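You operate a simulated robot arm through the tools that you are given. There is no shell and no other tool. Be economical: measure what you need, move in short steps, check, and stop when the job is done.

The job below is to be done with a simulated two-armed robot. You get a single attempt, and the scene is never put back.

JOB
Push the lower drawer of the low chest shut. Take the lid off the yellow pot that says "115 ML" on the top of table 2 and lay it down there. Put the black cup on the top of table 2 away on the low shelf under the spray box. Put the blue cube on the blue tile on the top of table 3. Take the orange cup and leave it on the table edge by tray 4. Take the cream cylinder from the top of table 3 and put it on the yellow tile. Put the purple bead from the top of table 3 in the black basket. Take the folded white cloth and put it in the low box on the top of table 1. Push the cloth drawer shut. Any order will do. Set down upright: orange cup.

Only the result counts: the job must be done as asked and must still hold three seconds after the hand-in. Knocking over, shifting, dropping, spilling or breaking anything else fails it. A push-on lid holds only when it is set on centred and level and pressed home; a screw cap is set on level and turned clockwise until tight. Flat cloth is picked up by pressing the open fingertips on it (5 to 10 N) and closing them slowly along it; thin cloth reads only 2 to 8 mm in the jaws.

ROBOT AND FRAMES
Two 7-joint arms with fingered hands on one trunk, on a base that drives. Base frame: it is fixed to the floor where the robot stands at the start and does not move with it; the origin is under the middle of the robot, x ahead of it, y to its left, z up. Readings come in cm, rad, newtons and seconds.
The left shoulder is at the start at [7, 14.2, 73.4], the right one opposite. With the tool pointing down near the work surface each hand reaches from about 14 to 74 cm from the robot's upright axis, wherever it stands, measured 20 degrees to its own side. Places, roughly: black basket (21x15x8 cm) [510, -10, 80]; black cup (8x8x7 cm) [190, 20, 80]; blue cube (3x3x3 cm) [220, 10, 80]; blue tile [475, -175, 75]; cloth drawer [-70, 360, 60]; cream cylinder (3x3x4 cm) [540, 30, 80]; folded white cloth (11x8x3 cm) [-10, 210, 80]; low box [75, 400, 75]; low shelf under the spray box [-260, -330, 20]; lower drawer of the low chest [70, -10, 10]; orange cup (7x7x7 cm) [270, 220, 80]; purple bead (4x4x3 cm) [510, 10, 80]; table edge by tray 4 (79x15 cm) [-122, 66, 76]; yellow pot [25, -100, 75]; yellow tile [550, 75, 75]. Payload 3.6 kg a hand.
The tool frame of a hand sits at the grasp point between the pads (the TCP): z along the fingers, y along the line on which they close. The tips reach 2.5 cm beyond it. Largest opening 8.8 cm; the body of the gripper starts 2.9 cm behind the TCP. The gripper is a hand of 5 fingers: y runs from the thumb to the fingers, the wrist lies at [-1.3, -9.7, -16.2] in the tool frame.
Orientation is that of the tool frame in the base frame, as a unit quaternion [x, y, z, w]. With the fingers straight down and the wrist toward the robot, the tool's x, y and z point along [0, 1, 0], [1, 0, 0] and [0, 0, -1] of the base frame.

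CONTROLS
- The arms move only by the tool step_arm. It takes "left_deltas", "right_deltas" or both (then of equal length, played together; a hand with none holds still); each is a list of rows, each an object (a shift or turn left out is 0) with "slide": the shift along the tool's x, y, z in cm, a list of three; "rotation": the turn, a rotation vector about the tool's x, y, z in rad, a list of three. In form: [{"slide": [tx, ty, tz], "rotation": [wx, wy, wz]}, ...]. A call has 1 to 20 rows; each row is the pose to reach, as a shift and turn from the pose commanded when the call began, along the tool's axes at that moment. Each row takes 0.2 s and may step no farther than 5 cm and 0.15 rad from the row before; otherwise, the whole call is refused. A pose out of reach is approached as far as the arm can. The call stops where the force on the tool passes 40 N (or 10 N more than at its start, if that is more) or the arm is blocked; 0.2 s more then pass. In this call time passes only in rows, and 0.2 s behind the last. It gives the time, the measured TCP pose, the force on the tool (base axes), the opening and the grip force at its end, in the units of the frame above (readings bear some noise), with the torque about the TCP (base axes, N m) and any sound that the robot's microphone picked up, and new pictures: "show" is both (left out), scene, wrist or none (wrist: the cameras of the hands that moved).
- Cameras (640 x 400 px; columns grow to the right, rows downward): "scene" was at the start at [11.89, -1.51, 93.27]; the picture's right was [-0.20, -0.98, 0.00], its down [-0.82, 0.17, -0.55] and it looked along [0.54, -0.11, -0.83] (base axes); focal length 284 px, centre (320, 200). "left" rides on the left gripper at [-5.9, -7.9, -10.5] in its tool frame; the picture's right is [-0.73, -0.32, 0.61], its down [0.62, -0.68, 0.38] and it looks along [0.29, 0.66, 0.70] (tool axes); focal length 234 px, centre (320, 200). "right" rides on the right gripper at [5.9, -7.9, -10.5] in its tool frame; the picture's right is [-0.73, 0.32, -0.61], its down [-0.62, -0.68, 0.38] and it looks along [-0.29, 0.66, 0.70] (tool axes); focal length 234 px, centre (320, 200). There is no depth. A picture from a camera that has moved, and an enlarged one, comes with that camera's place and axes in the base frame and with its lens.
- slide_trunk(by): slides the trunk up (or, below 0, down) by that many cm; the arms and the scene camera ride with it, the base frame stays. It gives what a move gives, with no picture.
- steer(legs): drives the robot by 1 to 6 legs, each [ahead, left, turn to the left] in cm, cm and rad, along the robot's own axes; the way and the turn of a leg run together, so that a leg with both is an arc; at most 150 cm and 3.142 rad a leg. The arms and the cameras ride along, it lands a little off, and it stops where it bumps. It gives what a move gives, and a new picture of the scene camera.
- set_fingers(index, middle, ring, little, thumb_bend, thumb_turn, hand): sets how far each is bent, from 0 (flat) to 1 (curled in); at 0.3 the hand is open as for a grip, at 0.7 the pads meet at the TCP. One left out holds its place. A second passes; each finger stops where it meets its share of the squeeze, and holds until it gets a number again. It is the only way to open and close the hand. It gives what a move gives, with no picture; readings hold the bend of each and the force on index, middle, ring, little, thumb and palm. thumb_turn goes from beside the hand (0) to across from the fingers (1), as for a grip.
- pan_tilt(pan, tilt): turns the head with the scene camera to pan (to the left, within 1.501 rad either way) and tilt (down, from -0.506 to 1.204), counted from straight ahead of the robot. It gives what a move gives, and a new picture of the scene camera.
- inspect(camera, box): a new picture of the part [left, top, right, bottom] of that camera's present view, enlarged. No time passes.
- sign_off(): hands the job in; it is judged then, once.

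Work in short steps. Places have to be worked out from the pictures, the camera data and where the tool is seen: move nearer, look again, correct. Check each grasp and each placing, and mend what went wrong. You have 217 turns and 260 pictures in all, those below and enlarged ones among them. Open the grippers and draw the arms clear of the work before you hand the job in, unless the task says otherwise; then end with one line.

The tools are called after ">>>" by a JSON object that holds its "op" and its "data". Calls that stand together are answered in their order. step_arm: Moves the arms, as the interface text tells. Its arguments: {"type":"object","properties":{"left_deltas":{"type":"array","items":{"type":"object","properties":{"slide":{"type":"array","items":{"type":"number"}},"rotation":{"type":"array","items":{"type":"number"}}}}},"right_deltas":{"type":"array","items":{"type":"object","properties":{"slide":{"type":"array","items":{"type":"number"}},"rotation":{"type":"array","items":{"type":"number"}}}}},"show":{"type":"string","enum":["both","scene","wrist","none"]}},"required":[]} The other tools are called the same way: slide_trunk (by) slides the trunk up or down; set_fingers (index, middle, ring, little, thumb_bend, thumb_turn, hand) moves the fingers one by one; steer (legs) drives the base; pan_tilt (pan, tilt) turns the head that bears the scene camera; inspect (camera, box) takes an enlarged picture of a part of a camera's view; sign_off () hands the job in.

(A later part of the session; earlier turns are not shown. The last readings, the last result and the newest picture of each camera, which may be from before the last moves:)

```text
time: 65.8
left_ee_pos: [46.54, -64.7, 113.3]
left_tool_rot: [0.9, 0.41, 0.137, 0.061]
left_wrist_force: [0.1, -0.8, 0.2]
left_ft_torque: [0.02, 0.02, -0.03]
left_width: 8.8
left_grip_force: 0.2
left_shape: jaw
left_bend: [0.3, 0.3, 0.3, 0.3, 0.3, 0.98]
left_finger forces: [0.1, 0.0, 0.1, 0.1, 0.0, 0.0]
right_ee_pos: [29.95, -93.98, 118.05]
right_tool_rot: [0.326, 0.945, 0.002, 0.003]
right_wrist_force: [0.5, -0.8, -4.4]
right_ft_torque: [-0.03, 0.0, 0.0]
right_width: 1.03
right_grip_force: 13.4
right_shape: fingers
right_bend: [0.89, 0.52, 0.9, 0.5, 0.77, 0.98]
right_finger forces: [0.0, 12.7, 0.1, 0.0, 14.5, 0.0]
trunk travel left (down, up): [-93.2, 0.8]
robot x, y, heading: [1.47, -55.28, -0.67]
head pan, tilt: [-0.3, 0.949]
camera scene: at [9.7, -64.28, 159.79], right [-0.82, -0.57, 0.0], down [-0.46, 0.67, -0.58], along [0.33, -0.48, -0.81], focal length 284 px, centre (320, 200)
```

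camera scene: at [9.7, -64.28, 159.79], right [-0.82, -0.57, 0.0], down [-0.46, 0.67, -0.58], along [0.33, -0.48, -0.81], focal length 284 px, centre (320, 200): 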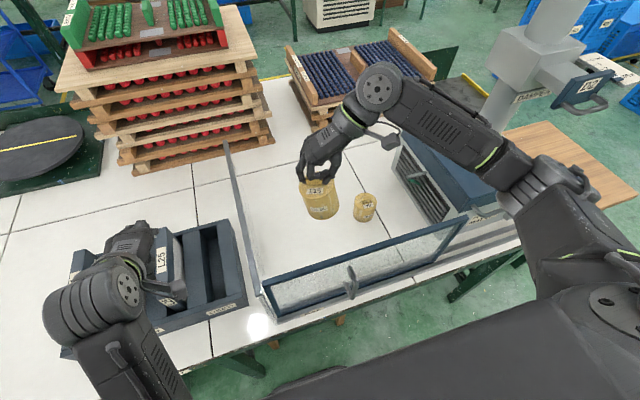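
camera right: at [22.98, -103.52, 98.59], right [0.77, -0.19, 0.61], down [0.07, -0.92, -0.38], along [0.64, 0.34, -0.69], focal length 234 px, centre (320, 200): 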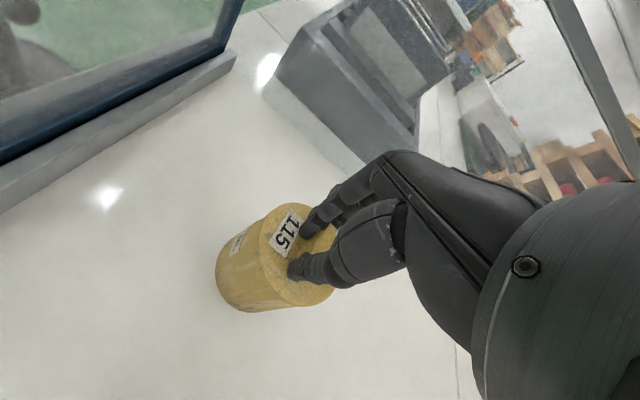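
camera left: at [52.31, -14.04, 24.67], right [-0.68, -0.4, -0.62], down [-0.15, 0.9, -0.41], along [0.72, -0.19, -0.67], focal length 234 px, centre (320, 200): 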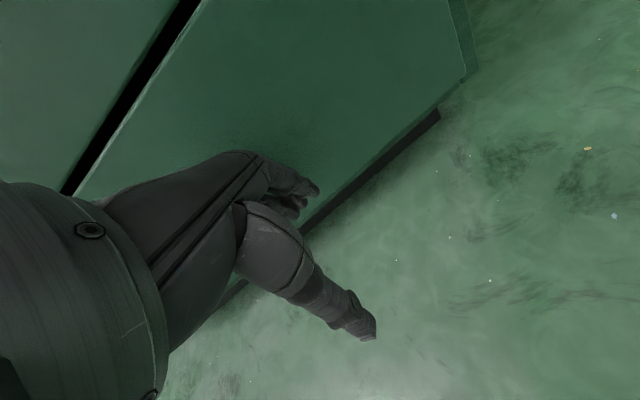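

The pot hangs over the bay. I bring the left hand round to point sideways, 14 cm left of the pot at mid-body height.

>>> {"op": "step_arm", "data": {"left_deltas": [{"slide": [-1.6, 0.5, 0], "rotation": [0.012, -0.146, -0.019]}, {"slide": [-3.2, 1, 0], "rotation": [0.025, -0.293, -0.037]}, {"slide": [-4.8, 1.5, 0], "rotation": [0.037, -0.439, -0.056]}, {"slide": [-6.4, 2, 0], "rotation": [0.049, -0.585, -0.075]}, {"slide": [-8, 2.5, 0], "rotation": [0.062, -0.732, -0.093]}, {"slide": [-9.6, 3, 0], "rotation": [0.074, -0.878, -0.112]}, {"slide": [-11.2, 3.5, 0], "rotation": [0.086, -1.024, -0.131]}, {"slide": [-12.8, 4, 0], "rotation": [0.099, -1.171, -0.149]}, {"slide": [-14.4, 4.5, 0], "rotation": [0.111, -1.317, -0.168]}, {"slide": [-16, 5, 0], "rotation": [0.123, -1.463, -0.187]}, {"slide": [-17.6, 5.5, 0], "rotation": [0.136, -1.61, -0.205]}, {"slide": [-19.2, 6, 0], "rotation": [0.148, -1.756, -0.224]}]}}

```text
time: 68.5
left_ee_pos: [38.97, -83.15, 110.91]
left_tool_rot: [-0.636, -0.308, 0.637, -0.308]
left_wrist_force: [0.0, -0.3, 0.2]
left_ft_torque: [0.0, 0.01, -0.01]
left_width: 8.82
left_grip_force: 0.0
left_shape: jaw
left_bend: [0.3, 0.3, 0.3, 0.3, 0.3, 0.98]
left_finger forces: [0.0, 0.0, 0.1, 0.1, 0.0, 0.0]
left hand out of reach, approached as far as the arm can: row 1, 2
right_ee_pos: [29.94, -94.2, 118.08]
right_tool_rot: [0.326, 0.945, 0.002, 0.003]
right_wrist_force: [0.1, -0.4, -3.7]
right_ft_torque: [-0.01, 0.03, -0.04]
right_width: 1.05
right_grip_force: 13.4
right_shape: fingers
right_bend: [0.89, 0.52, 0.9, 0.5, 0.77, 0.98]
right_finger forces: [0.0, 12.6, 0.0, 0.0, 14.1, 0.0]
trunk travel left (down, up): [-93.2, 0.8]
robot x, y, heading: [1.73, -55.18, -0.662]
head pan, tilt: [-0.3, 0.949]
camera scene: at [9.69, -64.43, 159.79], right [-0.82, -0.57, 0.0], down [-0.46, 0.67, -0.58], along [0.33, -0.48, -0.81], focal length 284 px, centre (320, 200)
camera left: at [39.31, -69.95, 116.77], right [-0.63, -0.28, 0.73], down [-0.77, 0.12, -0.62], along [0.08, -0.95, -0.29], focal length 234 px, centre (320, 200)
```

scene: 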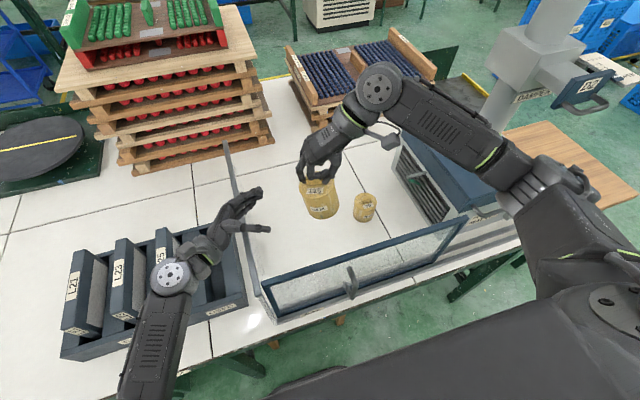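
left: 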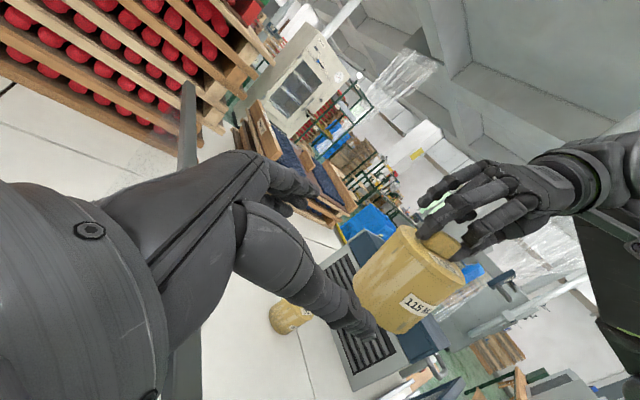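

The pot body is at about (29.5,-94.2,111), straight ahead of the left hand. I advance most of the way and check.

>>> {"op": "step_arm", "data": {"left_deltas": [{"slide": [0.6, -0.6, 3]}, {"slide": [0.6, -0.6, 6]}, {"slide": [0.6, -0.6, 9]}]}}

```text
time: 69.2
left_ee_pos: [33.08, -89.6, 110.21]
left_tool_rot: [-0.635, -0.309, 0.637, -0.309]
left_wrist_force: [-0.2, 0.3, -0.2]
left_ft_torque: [0.01, -0.01, 0.0]
left_width: 8.79
left_grip_force: 0.0
left_shape: jaw
left_bend: [0.3, 0.3, 0.3, 0.3, 0.3, 0.98]
left_finger forces: [0.1, 0.0, 0.1, 0.0, 0.0, 0.0]
right_ee_pos: [29.89, -94.12, 118.05]
right_tool_rot: [0.326, 0.945, 0.001, 0.004]
right_wrist_force: [-0.3, -0.1, -3.5]
right_ft_torque: [-0.04, 0.03, -0.02]
right_width: 1.03
right_grip_force: 13.3
right_shape: fingers
right_bend: [0.89, 0.52, 0.9, 0.5, 0.77, 0.98]
right_finger forces: [0.0, 12.6, 0.0, 0.1, 14.0, 0.1]
trunk travel left (down, up): [-93.2, 0.8]
robot x, y, heading: [1.84, -55.2, -0.663]
head pan, tilt: [-0.3, 0.949]
camera scene: at [9.68, -64.42, 159.79], right [-0.82, -0.57, 0.0], down [-0.46, 0.67, -0.58], along [0.33, -0.48, -0.81], focal length 284 px, centre (320, 200)
camera left: at [33.35, -76.54, 116.03], right [-0.63, -0.28, 0.73], down [-0.77, 0.12, -0.62], along [0.09, -0.95, -0.29], focal length 234 px, centre (320, 200)
```

scene: 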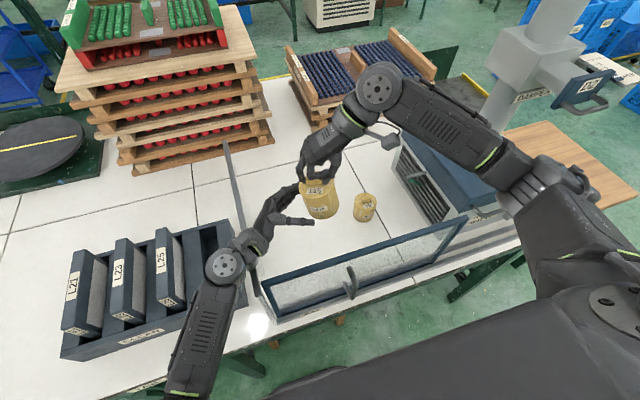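
left: 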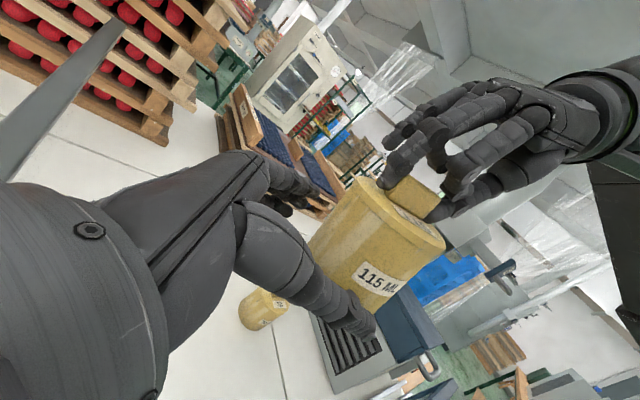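

The pot body sits between thumb and fingers. I advance the remaining 5 cm and close the left hand on the body.

>>> {"op": "step_arm", "data": {"left_deltas": [{"slide": [0.3, 0, 2.5]}, {"slide": [0.3, 0, 4.5]}], "show": "none"}}

>>> {"op": "inspect", "data": {"camera": "left", "box": [200, 100, 520, 360]}}

>>> {"op": "inspect", "data": {"camera": "scene", "box": [230, 130, 390, 250]}}

```text
time: 69.8
left_ee_pos: [30.0, -93.51, 109.95]
left_tool_rot: [0.637, 0.308, -0.636, 0.309]
left_wrist_force: [1.0, 0.4, 0.5]
left_ft_torque: [0.0, 0.04, 0.06]
left_width: 8.8
left_grip_force: 0.1
left_shape: jaw
left_bend: [0.3, 0.3, 0.3, 0.3, 0.3, 0.98]
left_finger forces: [1.5, 0.1, 0.1, 0.0, 0.0, 0.1]
right_ee_pos: [29.84, -94.24, 117.99]
right_tool_rot: [0.325, 0.946, 0.003, 0.004]
right_wrist_force: [-2.0, -0.4, -3.0]
right_ft_torque: [-0.05, 0.09, -0.02]
right_width: 1.09
right_grip_force: 13.3
right_shape: fingers
right_bend: [0.89, 0.52, 0.9, 0.5, 0.78, 0.98]
right_finger forces: [0.1, 12.1, 0.1, 0.0, 15.3, 0.0]
trunk travel left (down, up): [-93.2, 0.8]
robot x, y, heading: [1.55, -55.3, -0.661]
head pan, tilt: [-0.3, 0.949]
```

```text
1.54 times, centred on (360, 230) of left
camera zoom: at [30.35, -80.2, 115.8], right [-0.63, -0.28, 0.73], down [-0.77, 0.12, -0.62], along [0.08, -0.95, -0.29], focal length 360 px, centre (258, 154)
```

zoom: 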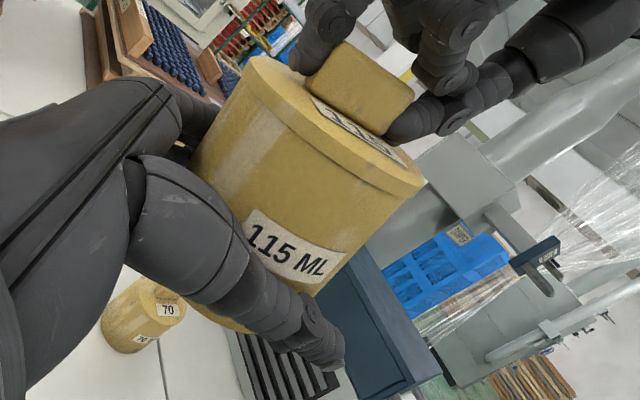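

```text
3.33 times, centred on (310, 190) of scene
camera zoom: at [9.63, -64.48, 159.79], right [-0.82, -0.57, 0.0], down [-0.46, 0.67, -0.58], along [0.33, -0.48, -0.81], focal length 946 px, centre (353, 233)
```

zoom: 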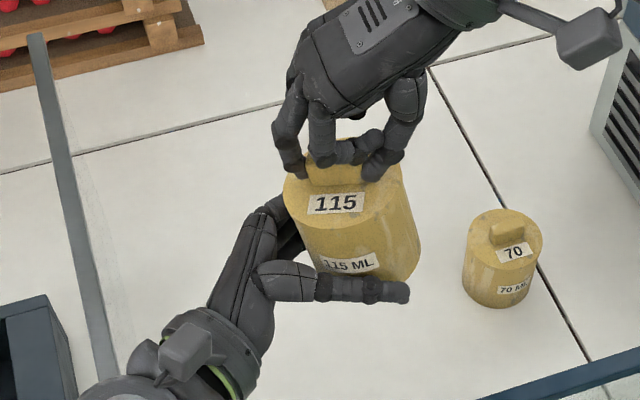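

The lid seam is visible and the left hand is well clear of the lid. I close on the body.

>>> {"op": "set_fingers", "data": {"hand": "left", "index": 0.6, "middle": 0.6, "ring": 0.6, "little": 0.6, "thumb_bend": 0.6}}

>>> {"op": "inspect", "data": {"camera": "left", "box": [200, 100, 520, 360]}}

```text
time: 70.8
left_ee_pos: [30.03, -93.29, 109.92]
left_tool_rot: [-0.636, -0.308, 0.637, -0.308]
left_wrist_force: [2.4, 2.2, -2.2]
left_ft_torque: [-0.08, -0.03, 0.06]
left_width: 6.84
left_grip_force: 27.6
left_shape: fingers
left_bend: [0.34, 0.48, 0.49, 0.6, 0.45, 0.96]
left_finger forces: [12.9, 7.1, 7.4, 0.1, 27.8, 0.1]
right_ee_pos: [29.94, -94.09, 118.0]
right_tool_rot: [0.326, 0.945, 0.002, 0.005]
right_wrist_force: [-2.3, -2.4, 1.3]
right_ft_torque: [-0.07, 0.22, -0.03]
right_width: 1.02
right_grip_force: 17.2
right_shape: fingers
right_bend: [0.9, 0.52, 0.9, 0.5, 0.79, 0.98]
right_finger forces: [0.0, 12.4, 0.0, 0.1, 22.1, 0.1]
trunk travel left (down, up): [-93.2, 0.8]
robot x, y, heading: [1.95, -55.03, -0.662]
head pan, tilt: [-0.3, 0.949]
```

```text
1.54 times, centred on (360, 230) of left
camera zoom: at [30.41, -80.08, 115.79], right [-0.63, -0.28, 0.73], down [-0.77, 0.12, -0.62], along [0.08, -0.95, -0.29], focal length 360 px, centre (258, 154)
```

zoom: 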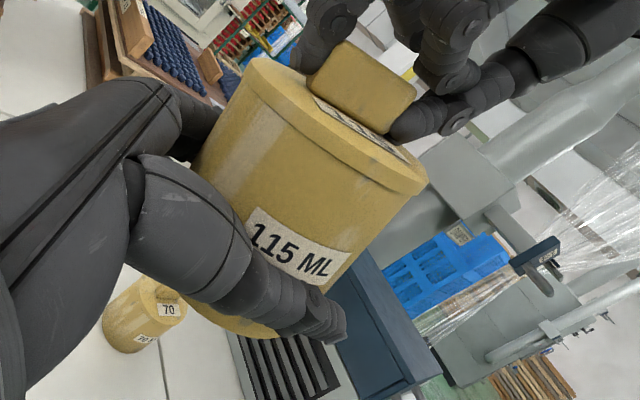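

The body is gripped at 28 N. I pull the lid up with the right hand.

>>> {"op": "step_arm", "data": {"right_deltas": [{"slide": [0, 0, -0.7]}, {"slide": [0, 0, -1.4]}, {"slide": [0, 0, -2.1]}, {"slide": [0, 0, -2.8]}], "show": "none"}}

>>> {"op": "inspect", "data": {"camera": "left", "box": [200, 60, 520, 320]}}

```text
time: 71.8
left_ee_pos: [30.15, -93.24, 110.0]
left_tool_rot: [0.636, 0.309, -0.636, 0.309]
left_wrist_force: [-0.5, -0.1, -4.0]
left_ft_torque: [0.05, -0.05, -0.02]
left_width: 6.8
left_grip_force: 27.7
left_shape: fingers
left_bend: [0.34, 0.49, 0.5, 0.6, 0.45, 0.95]
left_finger forces: [12.3, 6.8, 7.6, 0.0, 28.0, 0.0]
right_ee_pos: [29.79, -94.07, 120.81]
right_tool_rot: [0.326, 0.945, 0.001, 0.004]
right_wrist_force: [-0.4, -0.2, 0.5]
right_ft_torque: [0.02, -0.02, -0.01]
right_width: 1.06
right_grip_force: 14.4
right_shape: fingers
right_bend: [0.9, 0.52, 0.9, 0.5, 0.78, 0.98]
right_finger forces: [0.0, 12.7, 0.0, 0.1, 16.7, 0.0]
trunk travel left (down, up): [-93.2, 0.8]
robot x, y, heading: [1.7, -55.1, -0.669]
head pan, tilt: [-0.3, 0.949]
heard: snap
```

```text
1.54 times, centred on (360, 190) of left
camera zoom: at [30.4, -80.08, 115.81], right [-0.63, -0.28, 0.73], down [-0.77, 0.12, -0.62], along [0.08, -0.95, -0.29], focal length 360 px, centre (258, 215)
```

zoom: 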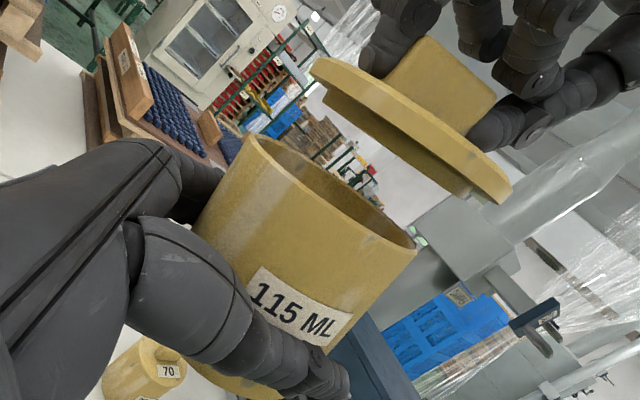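

The lid snapped off cleanly. I first draw the left hand (with the pot) away to the left, keeping it level, to clear the way.

>>> {"op": "step_arm", "data": {"left_deltas": [{"slide": [0, 0, -3]}, {"slide": [0, 0, -7]}, {"slide": [0, 0, -11]}, {"slide": [0, 0, -15]}, {"slide": [0, -2, -19]}, {"slide": [0, -4, -23]}], "show": "none"}}

>>> {"op": "pan_tilt", "data": {"pan": -0.1, "tilt": 0.95}}

```text
time: 73.2
left_ee_pos: [40.72, -72.5, 110.28]
left_tool_rot: [-0.636, -0.307, 0.637, -0.309]
left_wrist_force: [0.1, 0.9, -2.8]
left_ft_torque: [0.03, -0.03, 0.01]
left_width: 6.81
left_grip_force: 26.8
left_shape: fingers
left_bend: [0.34, 0.49, 0.5, 0.6, 0.45, 0.95]
left_finger forces: [12.2, 6.8, 7.6, 0.0, 27.7, 0.0]
right_ee_pos: [29.76, -93.89, 120.91]
right_tool_rot: [0.325, 0.946, 0.0, 0.003]
right_wrist_force: [-0.3, -0.1, 0.3]
right_ft_torque: [-0.03, 0.0, -0.03]
right_width: 1.03
right_grip_force: 14.7
right_shape: fingers
right_bend: [0.9, 0.52, 0.9, 0.5, 0.78, 0.98]
right_finger forces: [0.0, 12.8, 0.0, 0.1, 16.5, 0.1]
trunk travel left (down, up): [-93.2, 0.8]
robot x, y, heading: [1.41, -55.09, -0.664]
head pan, tilt: [-0.3, 0.949]
```

```text
time: 74.0
left_ee_pos: [40.78, -72.65, 110.32]
left_tool_rot: [-0.636, -0.308, 0.636, -0.308]
left_wrist_force: [0.0, 0.1, -3.4]
left_ft_torque: [0.01, -0.04, 0.0]
left_width: 6.79
left_grip_force: 26.6
left_shape: fingers
left_bend: [0.34, 0.49, 0.5, 0.6, 0.45, 0.95]
left_finger forces: [12.2, 6.8, 7.5, 0.0, 27.5, 0.0]
right_ee_pos: [29.86, -94.01, 120.79]
right_tool_rot: [0.326, 0.946, 0.002, 0.004]
right_wrist_force: [-0.4, 0.0, -0.8]
right_ft_torque: [0.03, -0.01, 0.0]
right_width: 1.06
right_grip_force: 14.9
right_shape: fingers
right_bend: [0.9, 0.52, 0.9, 0.5, 0.78, 0.98]
right_finger forces: [0.0, 12.8, 0.0, 0.0, 16.5, 0.0]
trunk travel left (down, up): [-93.2, 0.8]
robot x, y, heading: [1.44, -55.13, -0.663]
head pan, tilt: [-0.099, 0.949]
camera scene: at [10.82, -63.37, 159.79], right [-0.69, -0.72, 0.0], down [-0.59, 0.56, -0.58], along [0.42, -0.4, -0.81], focal length 284 px, centre (320, 200)
```

scene: 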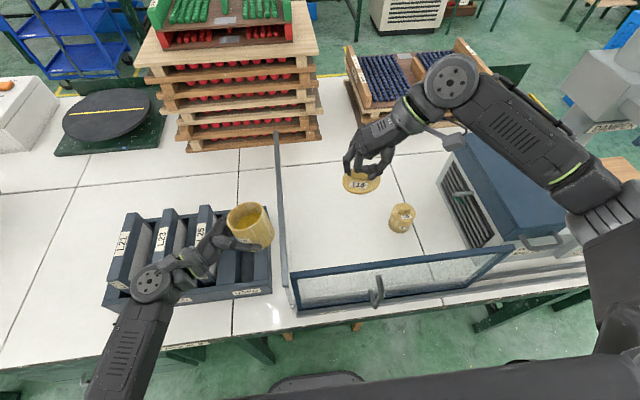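

I carry the lid over the free spot in the bay, at about (39.5,-94.5), and descend partway.

>>> {"op": "step_arm", "data": {"right_deltas": [{"slide": [-3, 2, 0]}, {"slide": [-6, 4, 1]}, {"slide": [-7.8, 5.6, 5]}, {"slide": [-7.8, 5.6, 10]}, {"slide": [-7.8, 5.6, 15]}, {"slide": [-7.8, 5.6, 20]}, {"slide": [-7.8, 5.6, 25]}, {"slide": [-7.8, 5.6, 29]}]}}

```text
time: 75.8
left_ee_pos: [40.77, -72.77, 110.33]
left_tool_rot: [0.637, 0.308, -0.636, 0.309]
left_wrist_force: [0.0, 0.9, -3.8]
left_ft_torque: [0.01, 0.0, 0.02]
left_width: 6.8
left_grip_force: 27.2
left_shape: fingers
left_bend: [0.34, 0.49, 0.5, 0.6, 0.45, 0.95]
left_finger forces: [12.0, 6.8, 7.7, 0.0, 27.5, 0.1]
right_ee_pos: [39.42, -94.45, 91.76]
right_tool_rot: [0.325, 0.946, 0.001, 0.003]
right_wrist_force: [-0.8, 0.0, 0.3]
right_ft_torque: [0.0, 0.02, -0.06]
right_width: 1.05
right_grip_force: 13.1
right_shape: fingers
right_bend: [0.9, 0.52, 0.9, 0.5, 0.79, 0.98]
right_finger forces: [0.0, 12.7, 0.0, 0.1, 14.1, 0.0]
trunk travel left (down, up): [-93.2, 0.8]
robot x, y, heading: [1.69, -54.89, -0.665]
head pan, tilt: [-0.099, 0.949]
camera scene: at [10.94, -63.34, 159.79], right [-0.69, -0.72, 0.0], down [-0.59, 0.56, -0.58], along [0.42, -0.4, -0.81], focal length 284 px, centre (320, 200)
camera right: at [29.9, -97.0, 102.16], right [0.77, -0.19, 0.61], down [0.08, -0.92, -0.38], along [0.64, 0.34, -0.69], focal length 234 px, centre (320, 200)
```

scene: 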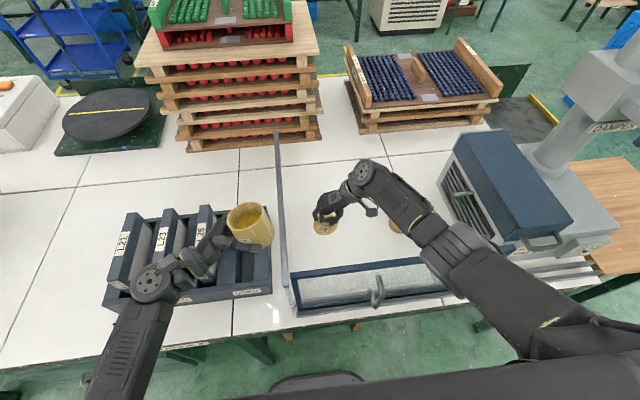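
right: 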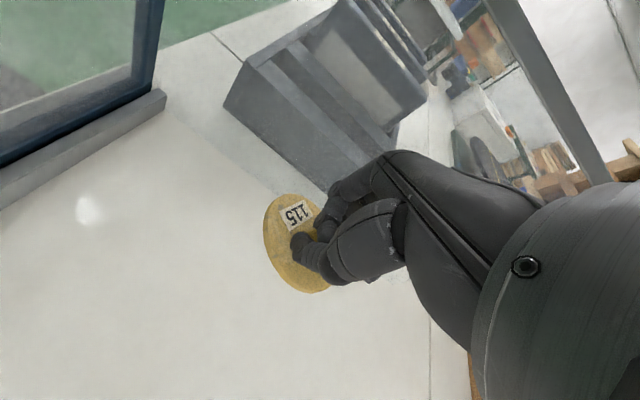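

All clear so far. I continue down, slowing near the table.

>>> {"op": "step_arm", "data": {"right_deltas": [{"slide": [0, 0, 3]}, {"slide": [0, 0, 6]}, {"slide": [0, 0, 8.5]}, {"slide": [0, 0, 10]}]}}

```text
time: 76.8
left_ee_pos: [40.85, -72.64, 110.16]
left_tool_rot: [0.637, 0.308, -0.636, 0.309]
left_wrist_force: [0.7, -0.3, -2.7]
left_ft_torque: [0.03, -0.02, 0.01]
left_width: 6.79
left_grip_force: 27.0
left_shape: fingers
left_bend: [0.34, 0.49, 0.5, 0.6, 0.45, 0.95]
left_finger forces: [12.1, 6.9, 7.7, 0.0, 27.4, 0.1]
right_ee_pos: [36.94, -92.47, 83.76]
right_tool_rot: [0.325, 0.946, 0.001, 0.005]
right_wrist_force: [-0.3, 0.7, -0.8]
right_ft_torque: [-0.02, -0.01, 0.0]
right_width: 1.03
right_grip_force: 12.5
right_shape: fingers
right_bend: [0.9, 0.52, 0.9, 0.5, 0.79, 0.98]
right_finger forces: [0.1, 12.9, 0.0, 0.0, 13.7, 0.0]
right hand out of reach, approached as far as the arm can: row 2, 3, 4
trunk travel left (down, up): [-93.2, 0.8]
robot x, y, heading: [1.85, -55.07, -0.667]
head pan, tilt: [-0.099, 0.949]
camera scene: at [10.91, -63.36, 159.79], right [-0.69, -0.72, 0.0], down [-0.59, 0.56, -0.58], along [0.42, -0.4, -0.81], focal length 284 px, centre (320, 200)
camera right: at [27.43, -95.02, 94.16], right [0.77, -0.19, 0.61], down [0.08, -0.92, -0.38], along [0.64, 0.34, -0.69], focal length 234 px, centre (320, 200)
```

scene: 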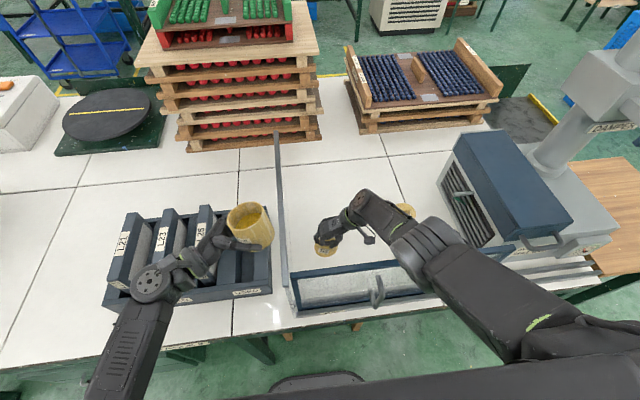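
right: 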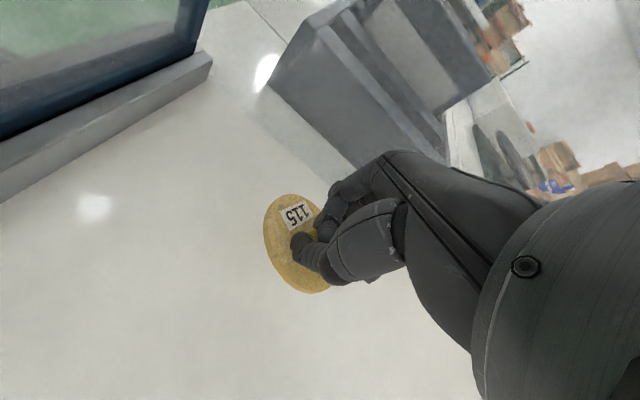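

The arm is at full stretch again. The bay floor ahead of the hand is free, so I drive 7 cm closer and continue down.

>>> {"op": "steer", "data": {"legs": [[7, 0, 0]]}}

>>> {"op": "step_arm", "data": {"right_deltas": [{"slide": [3, 0, 0]}, {"slide": [4, 0, 1]}, {"slide": [4, 0, 2]}, {"slide": [4, 0, 2.5]}, {"slide": [4, 0, 3]}]}}

```text
time: 77.8
left_ee_pos: [45.98, -76.92, 110.5]
left_tool_rot: [0.638, 0.307, -0.635, 0.309]
left_wrist_force: [-0.4, 0.1, -2.0]
left_ft_torque: [-0.01, 0.0, 0.04]
left_width: 6.78
left_grip_force: 27.3
left_shape: fingers
left_bend: [0.34, 0.49, 0.5, 0.6, 0.45, 0.95]
left_finger forces: [12.0, 6.7, 7.7, 0.0, 27.5, 0.0]
right_ee_pos: [41.98, -96.64, 84.16]
right_tool_rot: [0.326, 0.945, 0.002, 0.006]
right_wrist_force: [-0.4, -0.3, 0.0]
right_ft_torque: [-0.02, -0.01, 0.03]
right_width: 1.06
right_grip_force: 13.5
right_shape: fingers
right_bend: [0.9, 0.52, 0.9, 0.5, 0.79, 0.98]
right_finger forces: [0.0, 12.9, 0.1, 0.1, 13.8, 0.0]
trunk travel left (down, up): [-93.2, 0.8]
robot x, y, heading: [7.47, -59.26, -0.672]
head pan, tilt: [-0.099, 0.949]
camera scene: at [15.78, -67.29, 159.85], right [-0.69, -0.72, 0.0], down [-0.58, 0.56, -0.59], along [0.42, -0.41, -0.81], focal length 284 px, centre (320, 200)
```

scene: 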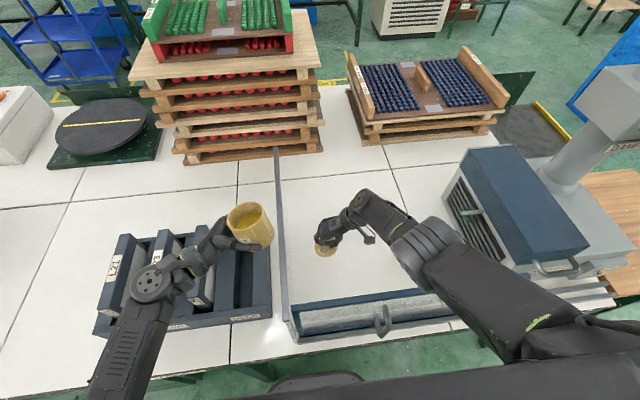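

```text
time: 79.0
left_ee_pos: [46.16, -77.13, 110.25]
left_tool_rot: [-0.636, -0.308, 0.637, -0.308]
left_wrist_force: [0.7, -0.1, -2.4]
left_ft_torque: [0.01, -0.02, -0.01]
left_width: 6.8
left_grip_force: 27.6
left_shape: fingers
left_bend: [0.34, 0.49, 0.5, 0.6, 0.45, 0.95]
left_finger forces: [11.9, 6.8, 7.7, 0.0, 27.4, 0.0]
right_ee_pos: [39.18, -94.25, 80.73]
right_tool_rot: [0.326, 0.945, 0.001, 0.004]
right_wrist_force: [-0.9, 0.4, 0.3]
right_ft_torque: [0.05, -0.01, -0.04]
right_width: 1.04
right_grip_force: 13.2
right_shape: fingers
right_bend: [0.9, 0.52, 0.9, 0.5, 0.79, 0.98]
right_finger forces: [0.0, 12.8, 0.0, 0.1, 13.5, 0.1]
trunk travel left (down, up): [-93.2, 0.8]
robot x, y, heading: [7.12, -59.79, -0.667]
head pan, tilt: [-0.099, 0.949]
camera scene: at [16.3, -67.63, 159.8], right [-0.69, -0.72, 0.0], down [-0.59, 0.56, -0.58], along [0.42, -0.4, -0.81], focal length 284 px, centre (320, 200)
camera right: at [29.65, -96.82, 91.09], right [0.77, -0.19, 0.61], down [0.07, -0.92, -0.38], along [0.64, 0.34, -0.69], focal length 234 px, centre (320, 200)
```

scene: 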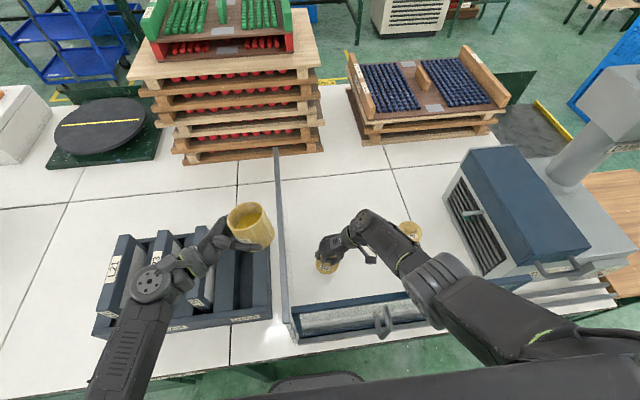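
right: 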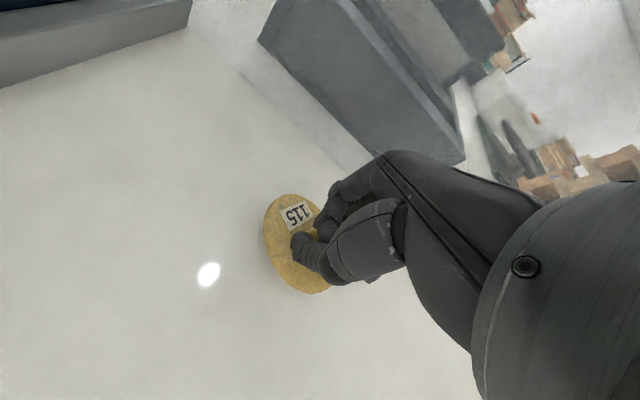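

Clear. I lower in small steps to touch the table.

>>> {"op": "step_arm", "data": {"right_deltas": [{"slide": [0, 0, 0.6]}, {"slide": [0, 0, 1.2]}, {"slide": [0, 0, 1.6]}, {"slide": [0, 0, 2.0]}, {"slide": [0, 0, 2.3]}, {"slide": [0, 0, 2.6]}], "show": "wrist"}}

```text
time: 79.8
left_ee_pos: [45.89, -77.02, 110.35]
left_tool_rot: [0.638, 0.307, -0.636, 0.309]
left_wrist_force: [0.2, -0.5, -3.8]
left_ft_torque: [-0.02, -0.04, 0.04]
left_width: 6.77
left_grip_force: 26.5
left_shape: fingers
left_bend: [0.34, 0.49, 0.5, 0.6, 0.45, 0.95]
left_finger forces: [11.9, 6.8, 7.8, 0.1, 27.3, 0.1]
right_ee_pos: [39.33, -94.28, 80.15]
right_tool_rot: [0.326, 0.945, 0.003, 0.009]
right_wrist_force: [-6.2, 0.5, 30.8]
right_ft_torque: [0.6, -0.72, 0.09]
right_width: 1.27
right_grip_force: 25.3
right_shape: fingers
right_bend: [0.9, 0.48, 0.9, 0.5, 0.78, 0.97]
right_finger forces: [0.0, 31.9, 0.0, 0.0, 17.7, 0.0]
right hand out of reach, approached as far as the arm can: row 3
trunk travel left (down, up): [-93.2, 0.8]
robot x, y, heading: [6.98, -59.84, -0.664]
head pan, tilt: [-0.099, 0.949]
stopped in row 3 (right hand): the force on the tool passed its limit at 41 N (the readings are from after the stop); the commanded pose is now the measured one
camera right: at [29.65, -96.81, 90.35], right [0.76, -0.19, 0.62], down [0.08, -0.92, -0.38], along [0.65, 0.34, -0.68], focal length 234 px, centre (320, 200)
```

right: 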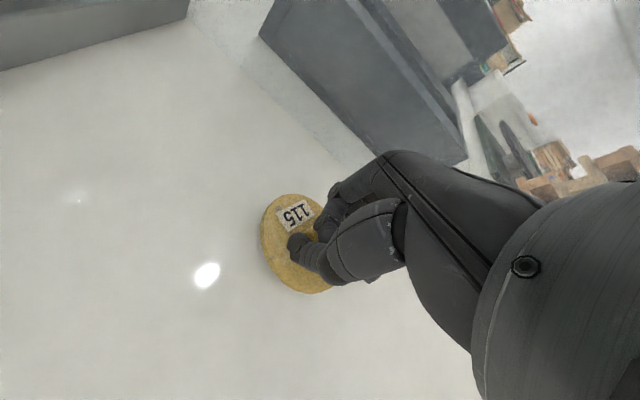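

The lid is on the table. I ease up and open the right hand.

>>> {"op": "step_arm", "data": {"right_deltas": [{"slide": [0, 0, -0.3]}], "show": "none"}}

>>> {"op": "set_fingers", "data": {"hand": "right", "index": 0.4, "middle": 0.4, "ring": 0.4, "little": 0.4, "thumb_bend": 0.4, "thumb_turn": 1}}

>>> {"op": "step_arm", "data": {"right_deltas": [{"slide": [0, 0, -4]}, {"slide": [0, 0, -8]}, {"slide": [0, 0, -13]}, {"slide": [0, 0, -18]}, {"slide": [0, 0, -23]}, {"slide": [0, 0, -28]}, {"slide": [0, 0, -33]}, {"slide": [0, 0, -38]}]}}

```text
time: 80.2
left_ee_pos: [46.08, -76.96, 110.38]
left_tool_rot: [0.637, 0.308, -0.636, 0.308]
left_wrist_force: [-0.3, 0.9, -3.3]
left_ft_torque: [0.06, 0.02, 0.01]
left_width: 6.8
left_grip_force: 27.1
left_shape: fingers
left_bend: [0.34, 0.49, 0.5, 0.6, 0.45, 0.95]
left_finger forces: [12.0, 6.9, 7.7, 0.0, 27.3, 0.1]
right_ee_pos: [39.21, -94.07, 80.17]
right_tool_rot: [0.326, 0.945, 0.002, 0.008]
right_wrist_force: [-3.0, -0.6, 21.4]
right_ft_torque: [0.4, -0.61, -0.01]
right_width: 1.24
right_grip_force: 20.6
right_shape: fingers
right_bend: [0.9, 0.49, 0.9, 0.5, 0.78, 0.97]
right_finger forces: [0.0, 25.3, 0.1, 0.0, 14.9, 0.1]
trunk travel left (down, up): [-93.2, 0.8]
robot x, y, heading: [7.2, -59.6, -0.666]
head pan, tilt: [-0.099, 0.949]
```

```text
time: 81.2
left_ee_pos: [46.14, -77.06, 110.28]
left_tool_rot: [-0.637, -0.306, 0.637, -0.308]
left_wrist_force: [0.1, 0.7, -2.6]
left_ft_torque: [-0.01, -0.01, -0.01]
left_width: 6.78
left_grip_force: 26.6
left_shape: fingers
left_bend: [0.34, 0.49, 0.5, 0.6, 0.45, 0.95]
left_finger forces: [12.0, 6.8, 7.8, 0.0, 27.2, 0.1]
right_ee_pos: [39.27, -94.24, 80.13]
right_tool_rot: [0.326, 0.945, 0.002, 0.006]
right_wrist_force: [-3.8, -3.9, 11.1]
right_ft_torque: [0.0, 0.09, -0.02]
right_width: 2.1
right_grip_force: 5.9
right_shape: fingers
right_bend: [0.81, 0.4, 0.4, 0.4, 0.4, 0.99]
right_finger forces: [11.5, 0.0, 0.1, 0.0, 0.0, 0.0]
trunk travel left (down, up): [-93.2, 0.8]
robot x, y, heading: [7.33, -59.44, -0.665]
head pan, tilt: [-0.099, 0.949]
```

```text
time: 83.0
left_ee_pos: [46.27, -77.17, 110.24]
left_tool_rot: [-0.637, -0.308, 0.637, -0.308]
left_wrist_force: [0.5, 0.7, -4.3]
left_ft_torque: [-0.03, -0.01, -0.01]
left_width: 6.77
left_grip_force: 27.4
left_shape: fingers
left_bend: [0.34, 0.49, 0.5, 0.6, 0.45, 0.95]
left_finger forces: [11.9, 6.7, 7.7, 0.1, 27.0, 0.0]
right_ee_pos: [38.75, -94.23, 118.31]
right_tool_rot: [0.326, 0.945, 0.002, 0.005]
right_wrist_force: [-0.7, 0.0, 0.6]
right_ft_torque: [0.0, 0.03, 0.0]
right_width: 3.71
right_grip_force: 9.7
right_shape: fingers
right_bend: [0.74, 0.25, 0.4, 0.4, 0.4, 0.99]
right_finger forces: [9.5, 8.8, 0.0, 0.1, 0.0, 0.0]
trunk travel left (down, up): [-93.2, 0.8]
robot x, y, heading: [7.36, -59.41, -0.663]
head pan, tilt: [-0.099, 0.949]
camera scene: at [16.3, -67.69, 159.79], right [-0.69, -0.72, 0.0], down [-0.59, 0.56, -0.58], along [0.42, -0.4, -0.81], focal length 284 px, centre (320, 200)
camera right: at [29.26, -96.87, 128.63], right [0.76, -0.19, 0.62], down [0.07, -0.92, -0.38], along [0.64, 0.34, -0.69], focal length 234 px, centre (320, 200)
```

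scene: 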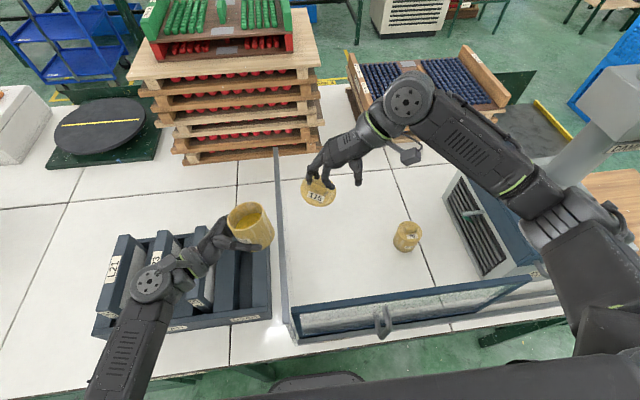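
right: 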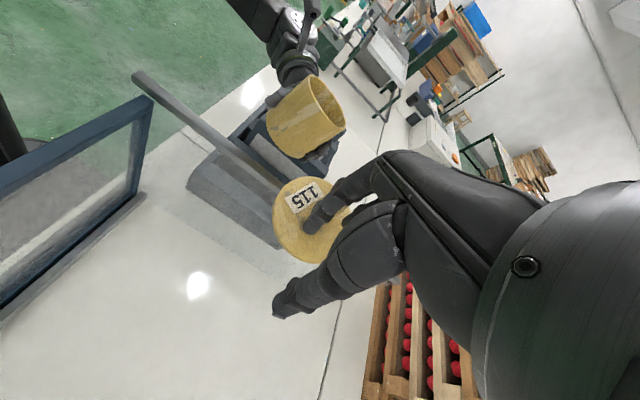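

The lid wedged between index and middle and came up again. I go back down, curl the index clear instead of opening it, then rise.

>>> {"op": "step_arm", "data": {"right_deltas": [{"slide": [0, 0, 5]}, {"slide": [0, 0, 10]}, {"slide": [0, 0, 15]}, {"slide": [0, 0, 20]}, {"slide": [0, 0, 25]}, {"slide": [0, 0, 30]}, {"slide": [0, 0, 34]}, {"slide": [0, 0, 36]}, {"slide": [0, 0, 37]}, {"slide": [0, 0, 37.7]}], "show": "wrist"}}

```text
time: 85.2
left_ee_pos: [46.17, -76.93, 110.4]
left_tool_rot: [0.637, 0.307, -0.636, 0.308]
left_wrist_force: [-0.6, 0.0, -2.8]
left_ft_torque: [-0.05, 0.02, 0.01]
left_width: 6.74
left_grip_force: 26.8
left_shape: fingers
left_bend: [0.34, 0.49, 0.5, 0.6, 0.45, 0.95]
left_finger forces: [11.9, 6.7, 7.8, 0.1, 27.0, 0.0]
right_ee_pos: [39.51, -94.02, 80.48]
right_tool_rot: [0.327, 0.945, 0.003, 0.009]
right_wrist_force: [1.2, -1.1, 20.0]
right_ft_torque: [0.44, -0.2, -0.04]
right_width: 3.9
right_grip_force: 18.5
right_shape: fingers
right_bend: [0.73, 0.23, 0.4, 0.4, 0.4, 0.99]
right_finger forces: [25.6, 12.0, 0.1, 0.0, 0.1, 0.0]
trunk travel left (down, up): [-93.2, 0.8]
robot x, y, heading: [7.0, -59.79, -0.672]
head pan, tilt: [-0.099, 0.949]
camera right: at [29.91, -96.63, 90.73], right [0.76, -0.19, 0.62], down [0.08, -0.92, -0.38], along [0.64, 0.34, -0.69], focal length 234 px, centre (320, 200)
```

right: 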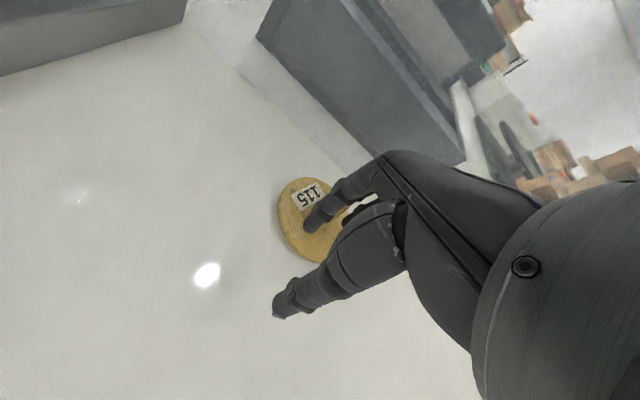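

On the table again. I curl the index and straighten the middle finger to free the knob.

>>> {"op": "set_fingers", "data": {"hand": "right", "index": 0.85, "middle": 0.1, "ring": 0.2, "little": 0.2, "thumb_bend": 0.3}}

>>> {"op": "inspect", "data": {"camera": "right", "box": [230, 150, 390, 310]}}

```text
time: 86.2
left_ee_pos: [46.13, -77.08, 110.14]
left_tool_rot: [0.637, 0.308, -0.636, 0.307]
left_wrist_force: [0.2, 0.3, -2.9]
left_ft_torque: [0.02, -0.04, 0.02]
left_width: 6.78
left_grip_force: 26.6
left_shape: fingers
left_bend: [0.34, 0.49, 0.5, 0.6, 0.45, 0.95]
left_finger forces: [12.0, 6.9, 7.8, 0.0, 27.0, 0.0]
right_ee_pos: [39.46, -94.28, 80.17]
right_tool_rot: [0.326, 0.945, 0.002, 0.005]
right_wrist_force: [0.0, 0.3, -0.4]
right_ft_torque: [-0.01, -0.02, -0.01]
right_width: 2.86
right_grip_force: 0.1
right_shape: fingers
right_bend: [0.85, 0.1, 0.2, 0.2, 0.3, 0.98]
right_finger forces: [0.0, 0.1, 0.1, 0.1, 0.1, 0.0]
trunk travel left (down, up): [-93.2, 0.8]
robot x, y, heading: [7.34, -59.56, -0.67]
head pan, tilt: [-0.099, 0.949]
```

```text
2.50 times, centred on (310, 230) of right
camera zoom: at [29.88, -96.78, 90.52], right [0.76, -0.19, 0.62], down [0.07, -0.92, -0.38], along [0.64, 0.34, -0.69], focal length 585 px, centre (345, 125)
```

zoom: 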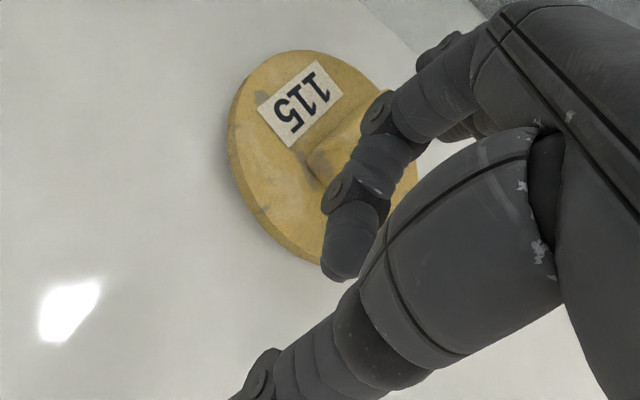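

All contact forces are zero and the knob is free. I rise and confirm the lid stays.

>>> {"op": "step_arm", "data": {"right_deltas": [{"slide": [0, 0, -2]}, {"slide": [0, 0, -5]}, {"slide": [0, 0, -10]}, {"slide": [0, 0, -15]}], "show": "wrist"}}

```text
time: 87.2
left_ee_pos: [46.17, -77.11, 110.23]
left_tool_rot: [-0.636, -0.307, 0.637, -0.308]
left_wrist_force: [-0.3, 0.2, -4.1]
left_ft_torque: [0.01, -0.01, 0.01]
left_width: 6.8
left_grip_force: 26.8
left_shape: fingers
left_bend: [0.34, 0.49, 0.5, 0.6, 0.45, 0.95]
left_finger forces: [11.8, 6.7, 7.8, 0.0, 26.8, 0.0]
right_ee_pos: [39.4, -94.31, 95.16]
right_tool_rot: [0.327, 0.945, 0.002, 0.005]
right_wrist_force: [0.2, -0.5, 0.5]
right_ft_torque: [-0.02, 0.0, 0.0]
right_width: 2.85
right_grip_force: 0.1
right_shape: fingers
right_bend: [0.85, 0.1, 0.2, 0.2, 0.3, 0.98]
right_finger forces: [0.1, 0.0, 0.1, 0.0, 0.0, 0.1]
trunk travel left (down, up): [-93.2, 0.8]
robot x, y, heading: [7.07, -59.59, -0.666]
head pan, tilt: [-0.099, 0.949]
camera right: at [29.85, -96.91, 105.57], right [0.76, -0.19, 0.62], down [0.07, -0.92, -0.38], along [0.64, 0.34, -0.69], focal length 234 px, centre (320, 200)
```

right: 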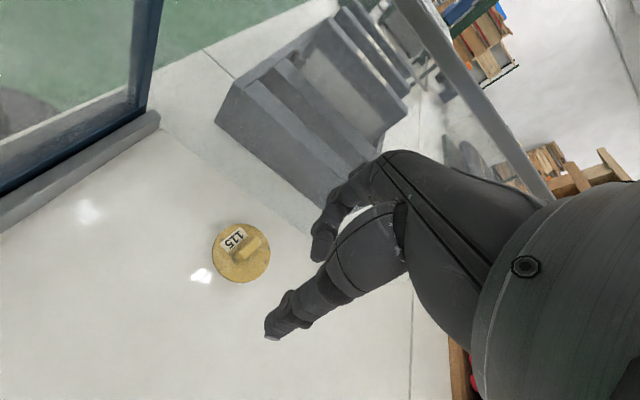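

The lid lies flat and stays put. Next I raise the right hand open, and bring the pot beneath it with the left for a hand-over.

>>> {"op": "step_arm", "data": {"right_deltas": [{"slide": [0, 0, -5]}, {"slide": [0, 0, -10]}, {"slide": [0, 0, -15]}, {"slide": [1, 0, -20]}, {"slide": [2.5, -0.4, -25]}, {"slide": [4.9, -0.8, -29]}, {"slide": [4.9, -0.8, -31]}], "show": "none"}}

>>> {"op": "set_fingers", "data": {"hand": "right", "index": 0.3, "middle": 0.3, "ring": 0.3, "little": 0.3, "thumb_bend": 0.3, "thumb_turn": 1}}

>>> {"op": "step_arm", "data": {"left_deltas": [{"slide": [0, 0, 4]}, {"slide": [0, 0, 8]}, {"slide": [0, 0, 12]}, {"slide": [0, 0, 16]}, {"slide": [0, 0.5, 18.4]}]}}

```text
refused: row 4 steps farther than a row can; nothing moved
```

```text
time: 88.2
left_ee_pos: [46.3, -77.25, 110.29]
left_tool_rot: [-0.637, -0.307, 0.637, -0.307]
left_wrist_force: [-0.2, -0.8, -3.5]
left_ft_torque: [0.03, 0.0, 0.02]
left_width: 6.77
left_grip_force: 26.6
left_shape: fingers
left_bend: [0.34, 0.49, 0.5, 0.6, 0.45, 0.95]
left_finger forces: [11.8, 6.7, 7.8, 0.1, 27.0, 0.0]
right_ee_pos: [39.46, -94.26, 95.15]
right_tool_rot: [0.326, 0.945, 0.001, 0.006]
right_wrist_force: [0.3, 0.1, -0.8]
right_ft_torque: [0.02, 0.02, 0.01]
right_width: 8.44
right_grip_force: 0.1
right_shape: fingers
right_bend: [0.3, 0.3, 0.3, 0.3, 0.3, 0.97]
right_finger forces: [0.0, 0.1, 0.0, 0.1, 0.0, 0.0]
trunk travel left (down, up): [-93.2, 0.8]
robot x, y, heading: [7.2, -59.8, -0.672]
head pan, tilt: [-0.099, 0.949]
```

```text
time: 89.4
left_ee_pos: [35.29, -91.96, 110.38]
left_tool_rot: [-0.637, -0.307, 0.637, -0.307]
left_wrist_force: [0.2, 0.1, -4.4]
left_ft_torque: [0.04, -0.02, 0.0]
left_width: 6.75
left_grip_force: 26.2
left_shape: fingers
left_bend: [0.34, 0.49, 0.5, 0.6, 0.45, 0.95]
left_finger forces: [11.7, 6.8, 7.9, 0.1, 26.5, 0.0]
right_ee_pos: [39.52, -94.4, 95.23]
right_tool_rot: [0.327, 0.945, 0.003, 0.006]
right_wrist_force: [0.0, -0.3, 0.1]
right_ft_torque: [0.01, -0.01, -0.02]
right_width: 8.47
right_grip_force: 0.0
right_shape: fingers
right_bend: [0.3, 0.3, 0.3, 0.3, 0.3, 0.97]
right_finger forces: [0.1, 0.1, 0.0, 0.1, 0.1, 0.0]
trunk travel left (down, up): [-93.2, 0.8]
robot x, y, heading: [6.83, -59.38, -0.671]
head pan, tilt: [-0.099, 0.949]
camera scene: at [16.29, -67.85, 159.79], right [-0.69, -0.72, 0.0], down [-0.59, 0.56, -0.58], along [0.42, -0.4, -0.81], focal length 284 px, centre (320, 200)
camera left: at [35.66, -78.83, 116.27], right [-0.63, -0.28, 0.73], down [-0.77, 0.12, -0.62], along [0.08, -0.95, -0.29], focal length 234 px, centre (320, 200)
```

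scene: 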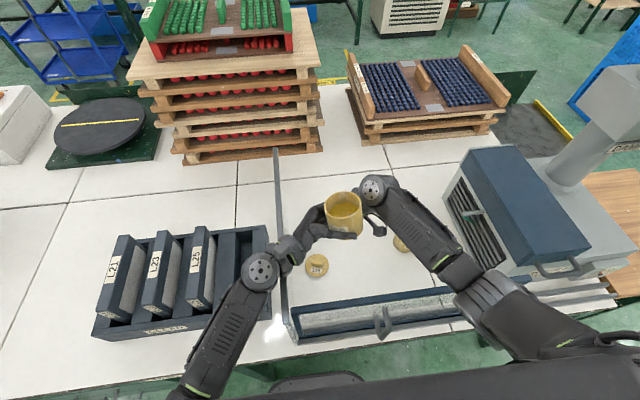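
left: 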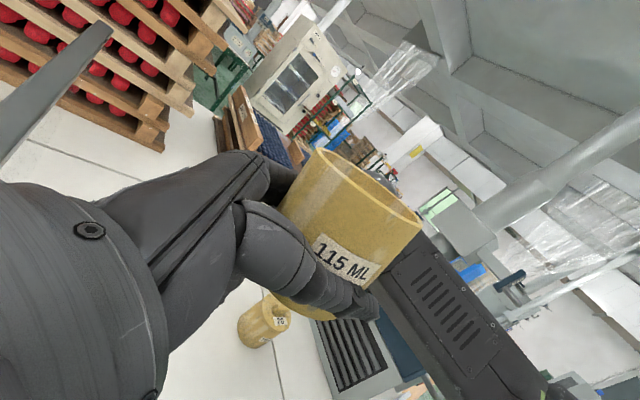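

The right move was refused (a row too long), so the left came over a low right hand. No contact happened; I back the left off again and raise the right with shorter rows.

>>> {"op": "step_arm", "data": {"left_deltas": [{"slide": [0, 0, -4]}, {"slide": [0, 0, -8]}, {"slide": [0, 0, -12]}, {"slide": [0, 0, -16]}, {"slide": [0, 0, -20]}], "show": "none"}}

>>> {"op": "step_arm", "data": {"right_deltas": [{"slide": [0, 0, -4.5]}, {"slide": [0, 0, -9]}, {"slide": [0, 0, -13.5]}, {"slide": [0.5, 0, -18]}, {"slide": [1.5, -0.2, -22]}, {"slide": [3, -0.4, -26]}, {"slide": [4, -0.6, -29]}, {"slide": [4.9, -0.8, -31]}], "show": "none"}}

```text
time: 90.6
left_ee_pos: [47.82, -76.04, 110.65]
left_tool_rot: [-0.636, -0.308, 0.637, -0.308]
left_wrist_force: [0.1, 0.6, -3.0]
left_ft_torque: [0.02, -0.02, 0.03]
left_width: 6.73
left_grip_force: 26.7
left_shape: fingers
left_bend: [0.35, 0.49, 0.5, 0.6, 0.46, 0.95]
left_finger forces: [11.5, 6.7, 7.7, 0.0, 26.3, 0.0]
right_ee_pos: [39.5, -94.3, 95.17]
right_tool_rot: [0.326, 0.945, 0.002, 0.006]
right_wrist_force: [-0.3, 0.8, 0.1]
right_ft_torque: [0.01, -0.01, 0.02]
right_width: 8.44
right_grip_force: 0.2
right_shape: fingers
right_bend: [0.3, 0.3, 0.3, 0.3, 0.3, 0.97]
right_finger forces: [0.0, 0.0, 0.0, 0.0, 0.1, 0.0]
trunk travel left (down, up): [-93.2, 0.8]
robot x, y, heading: [7.12, -59.38, -0.668]
head pan, tilt: [-0.099, 0.949]
```

```text
time: 92.4
left_ee_pos: [47.59, -76.14, 110.54]
left_tool_rot: [0.637, 0.307, -0.636, 0.308]
left_wrist_force: [-0.4, -0.4, -2.9]
left_ft_torque: [0.03, 0.02, -0.01]
left_width: 6.75
left_grip_force: 25.9
left_shape: fingers
left_bend: [0.35, 0.49, 0.5, 0.6, 0.46, 0.95]
left_finger forces: [11.4, 6.8, 7.8, 0.0, 26.2, 0.0]
right_ee_pos: [34.49, -91.96, 126.23]
right_tool_rot: [0.326, 0.945, 0.002, 0.006]
right_wrist_force: [0.2, 0.2, 0.3]
right_ft_torque: [0.01, 0.0, -0.01]
right_width: 8.44
right_grip_force: 0.1
right_shape: fingers
right_bend: [0.3, 0.3, 0.3, 0.3, 0.3, 0.97]
right_finger forces: [0.0, 0.0, 0.1, 0.1, 0.1, 0.0]
trunk travel left (down, up): [-93.2, 0.8]
robot x, y, heading: [7.13, -59.33, -0.664]
head pan, tilt: [-0.099, 0.949]
```

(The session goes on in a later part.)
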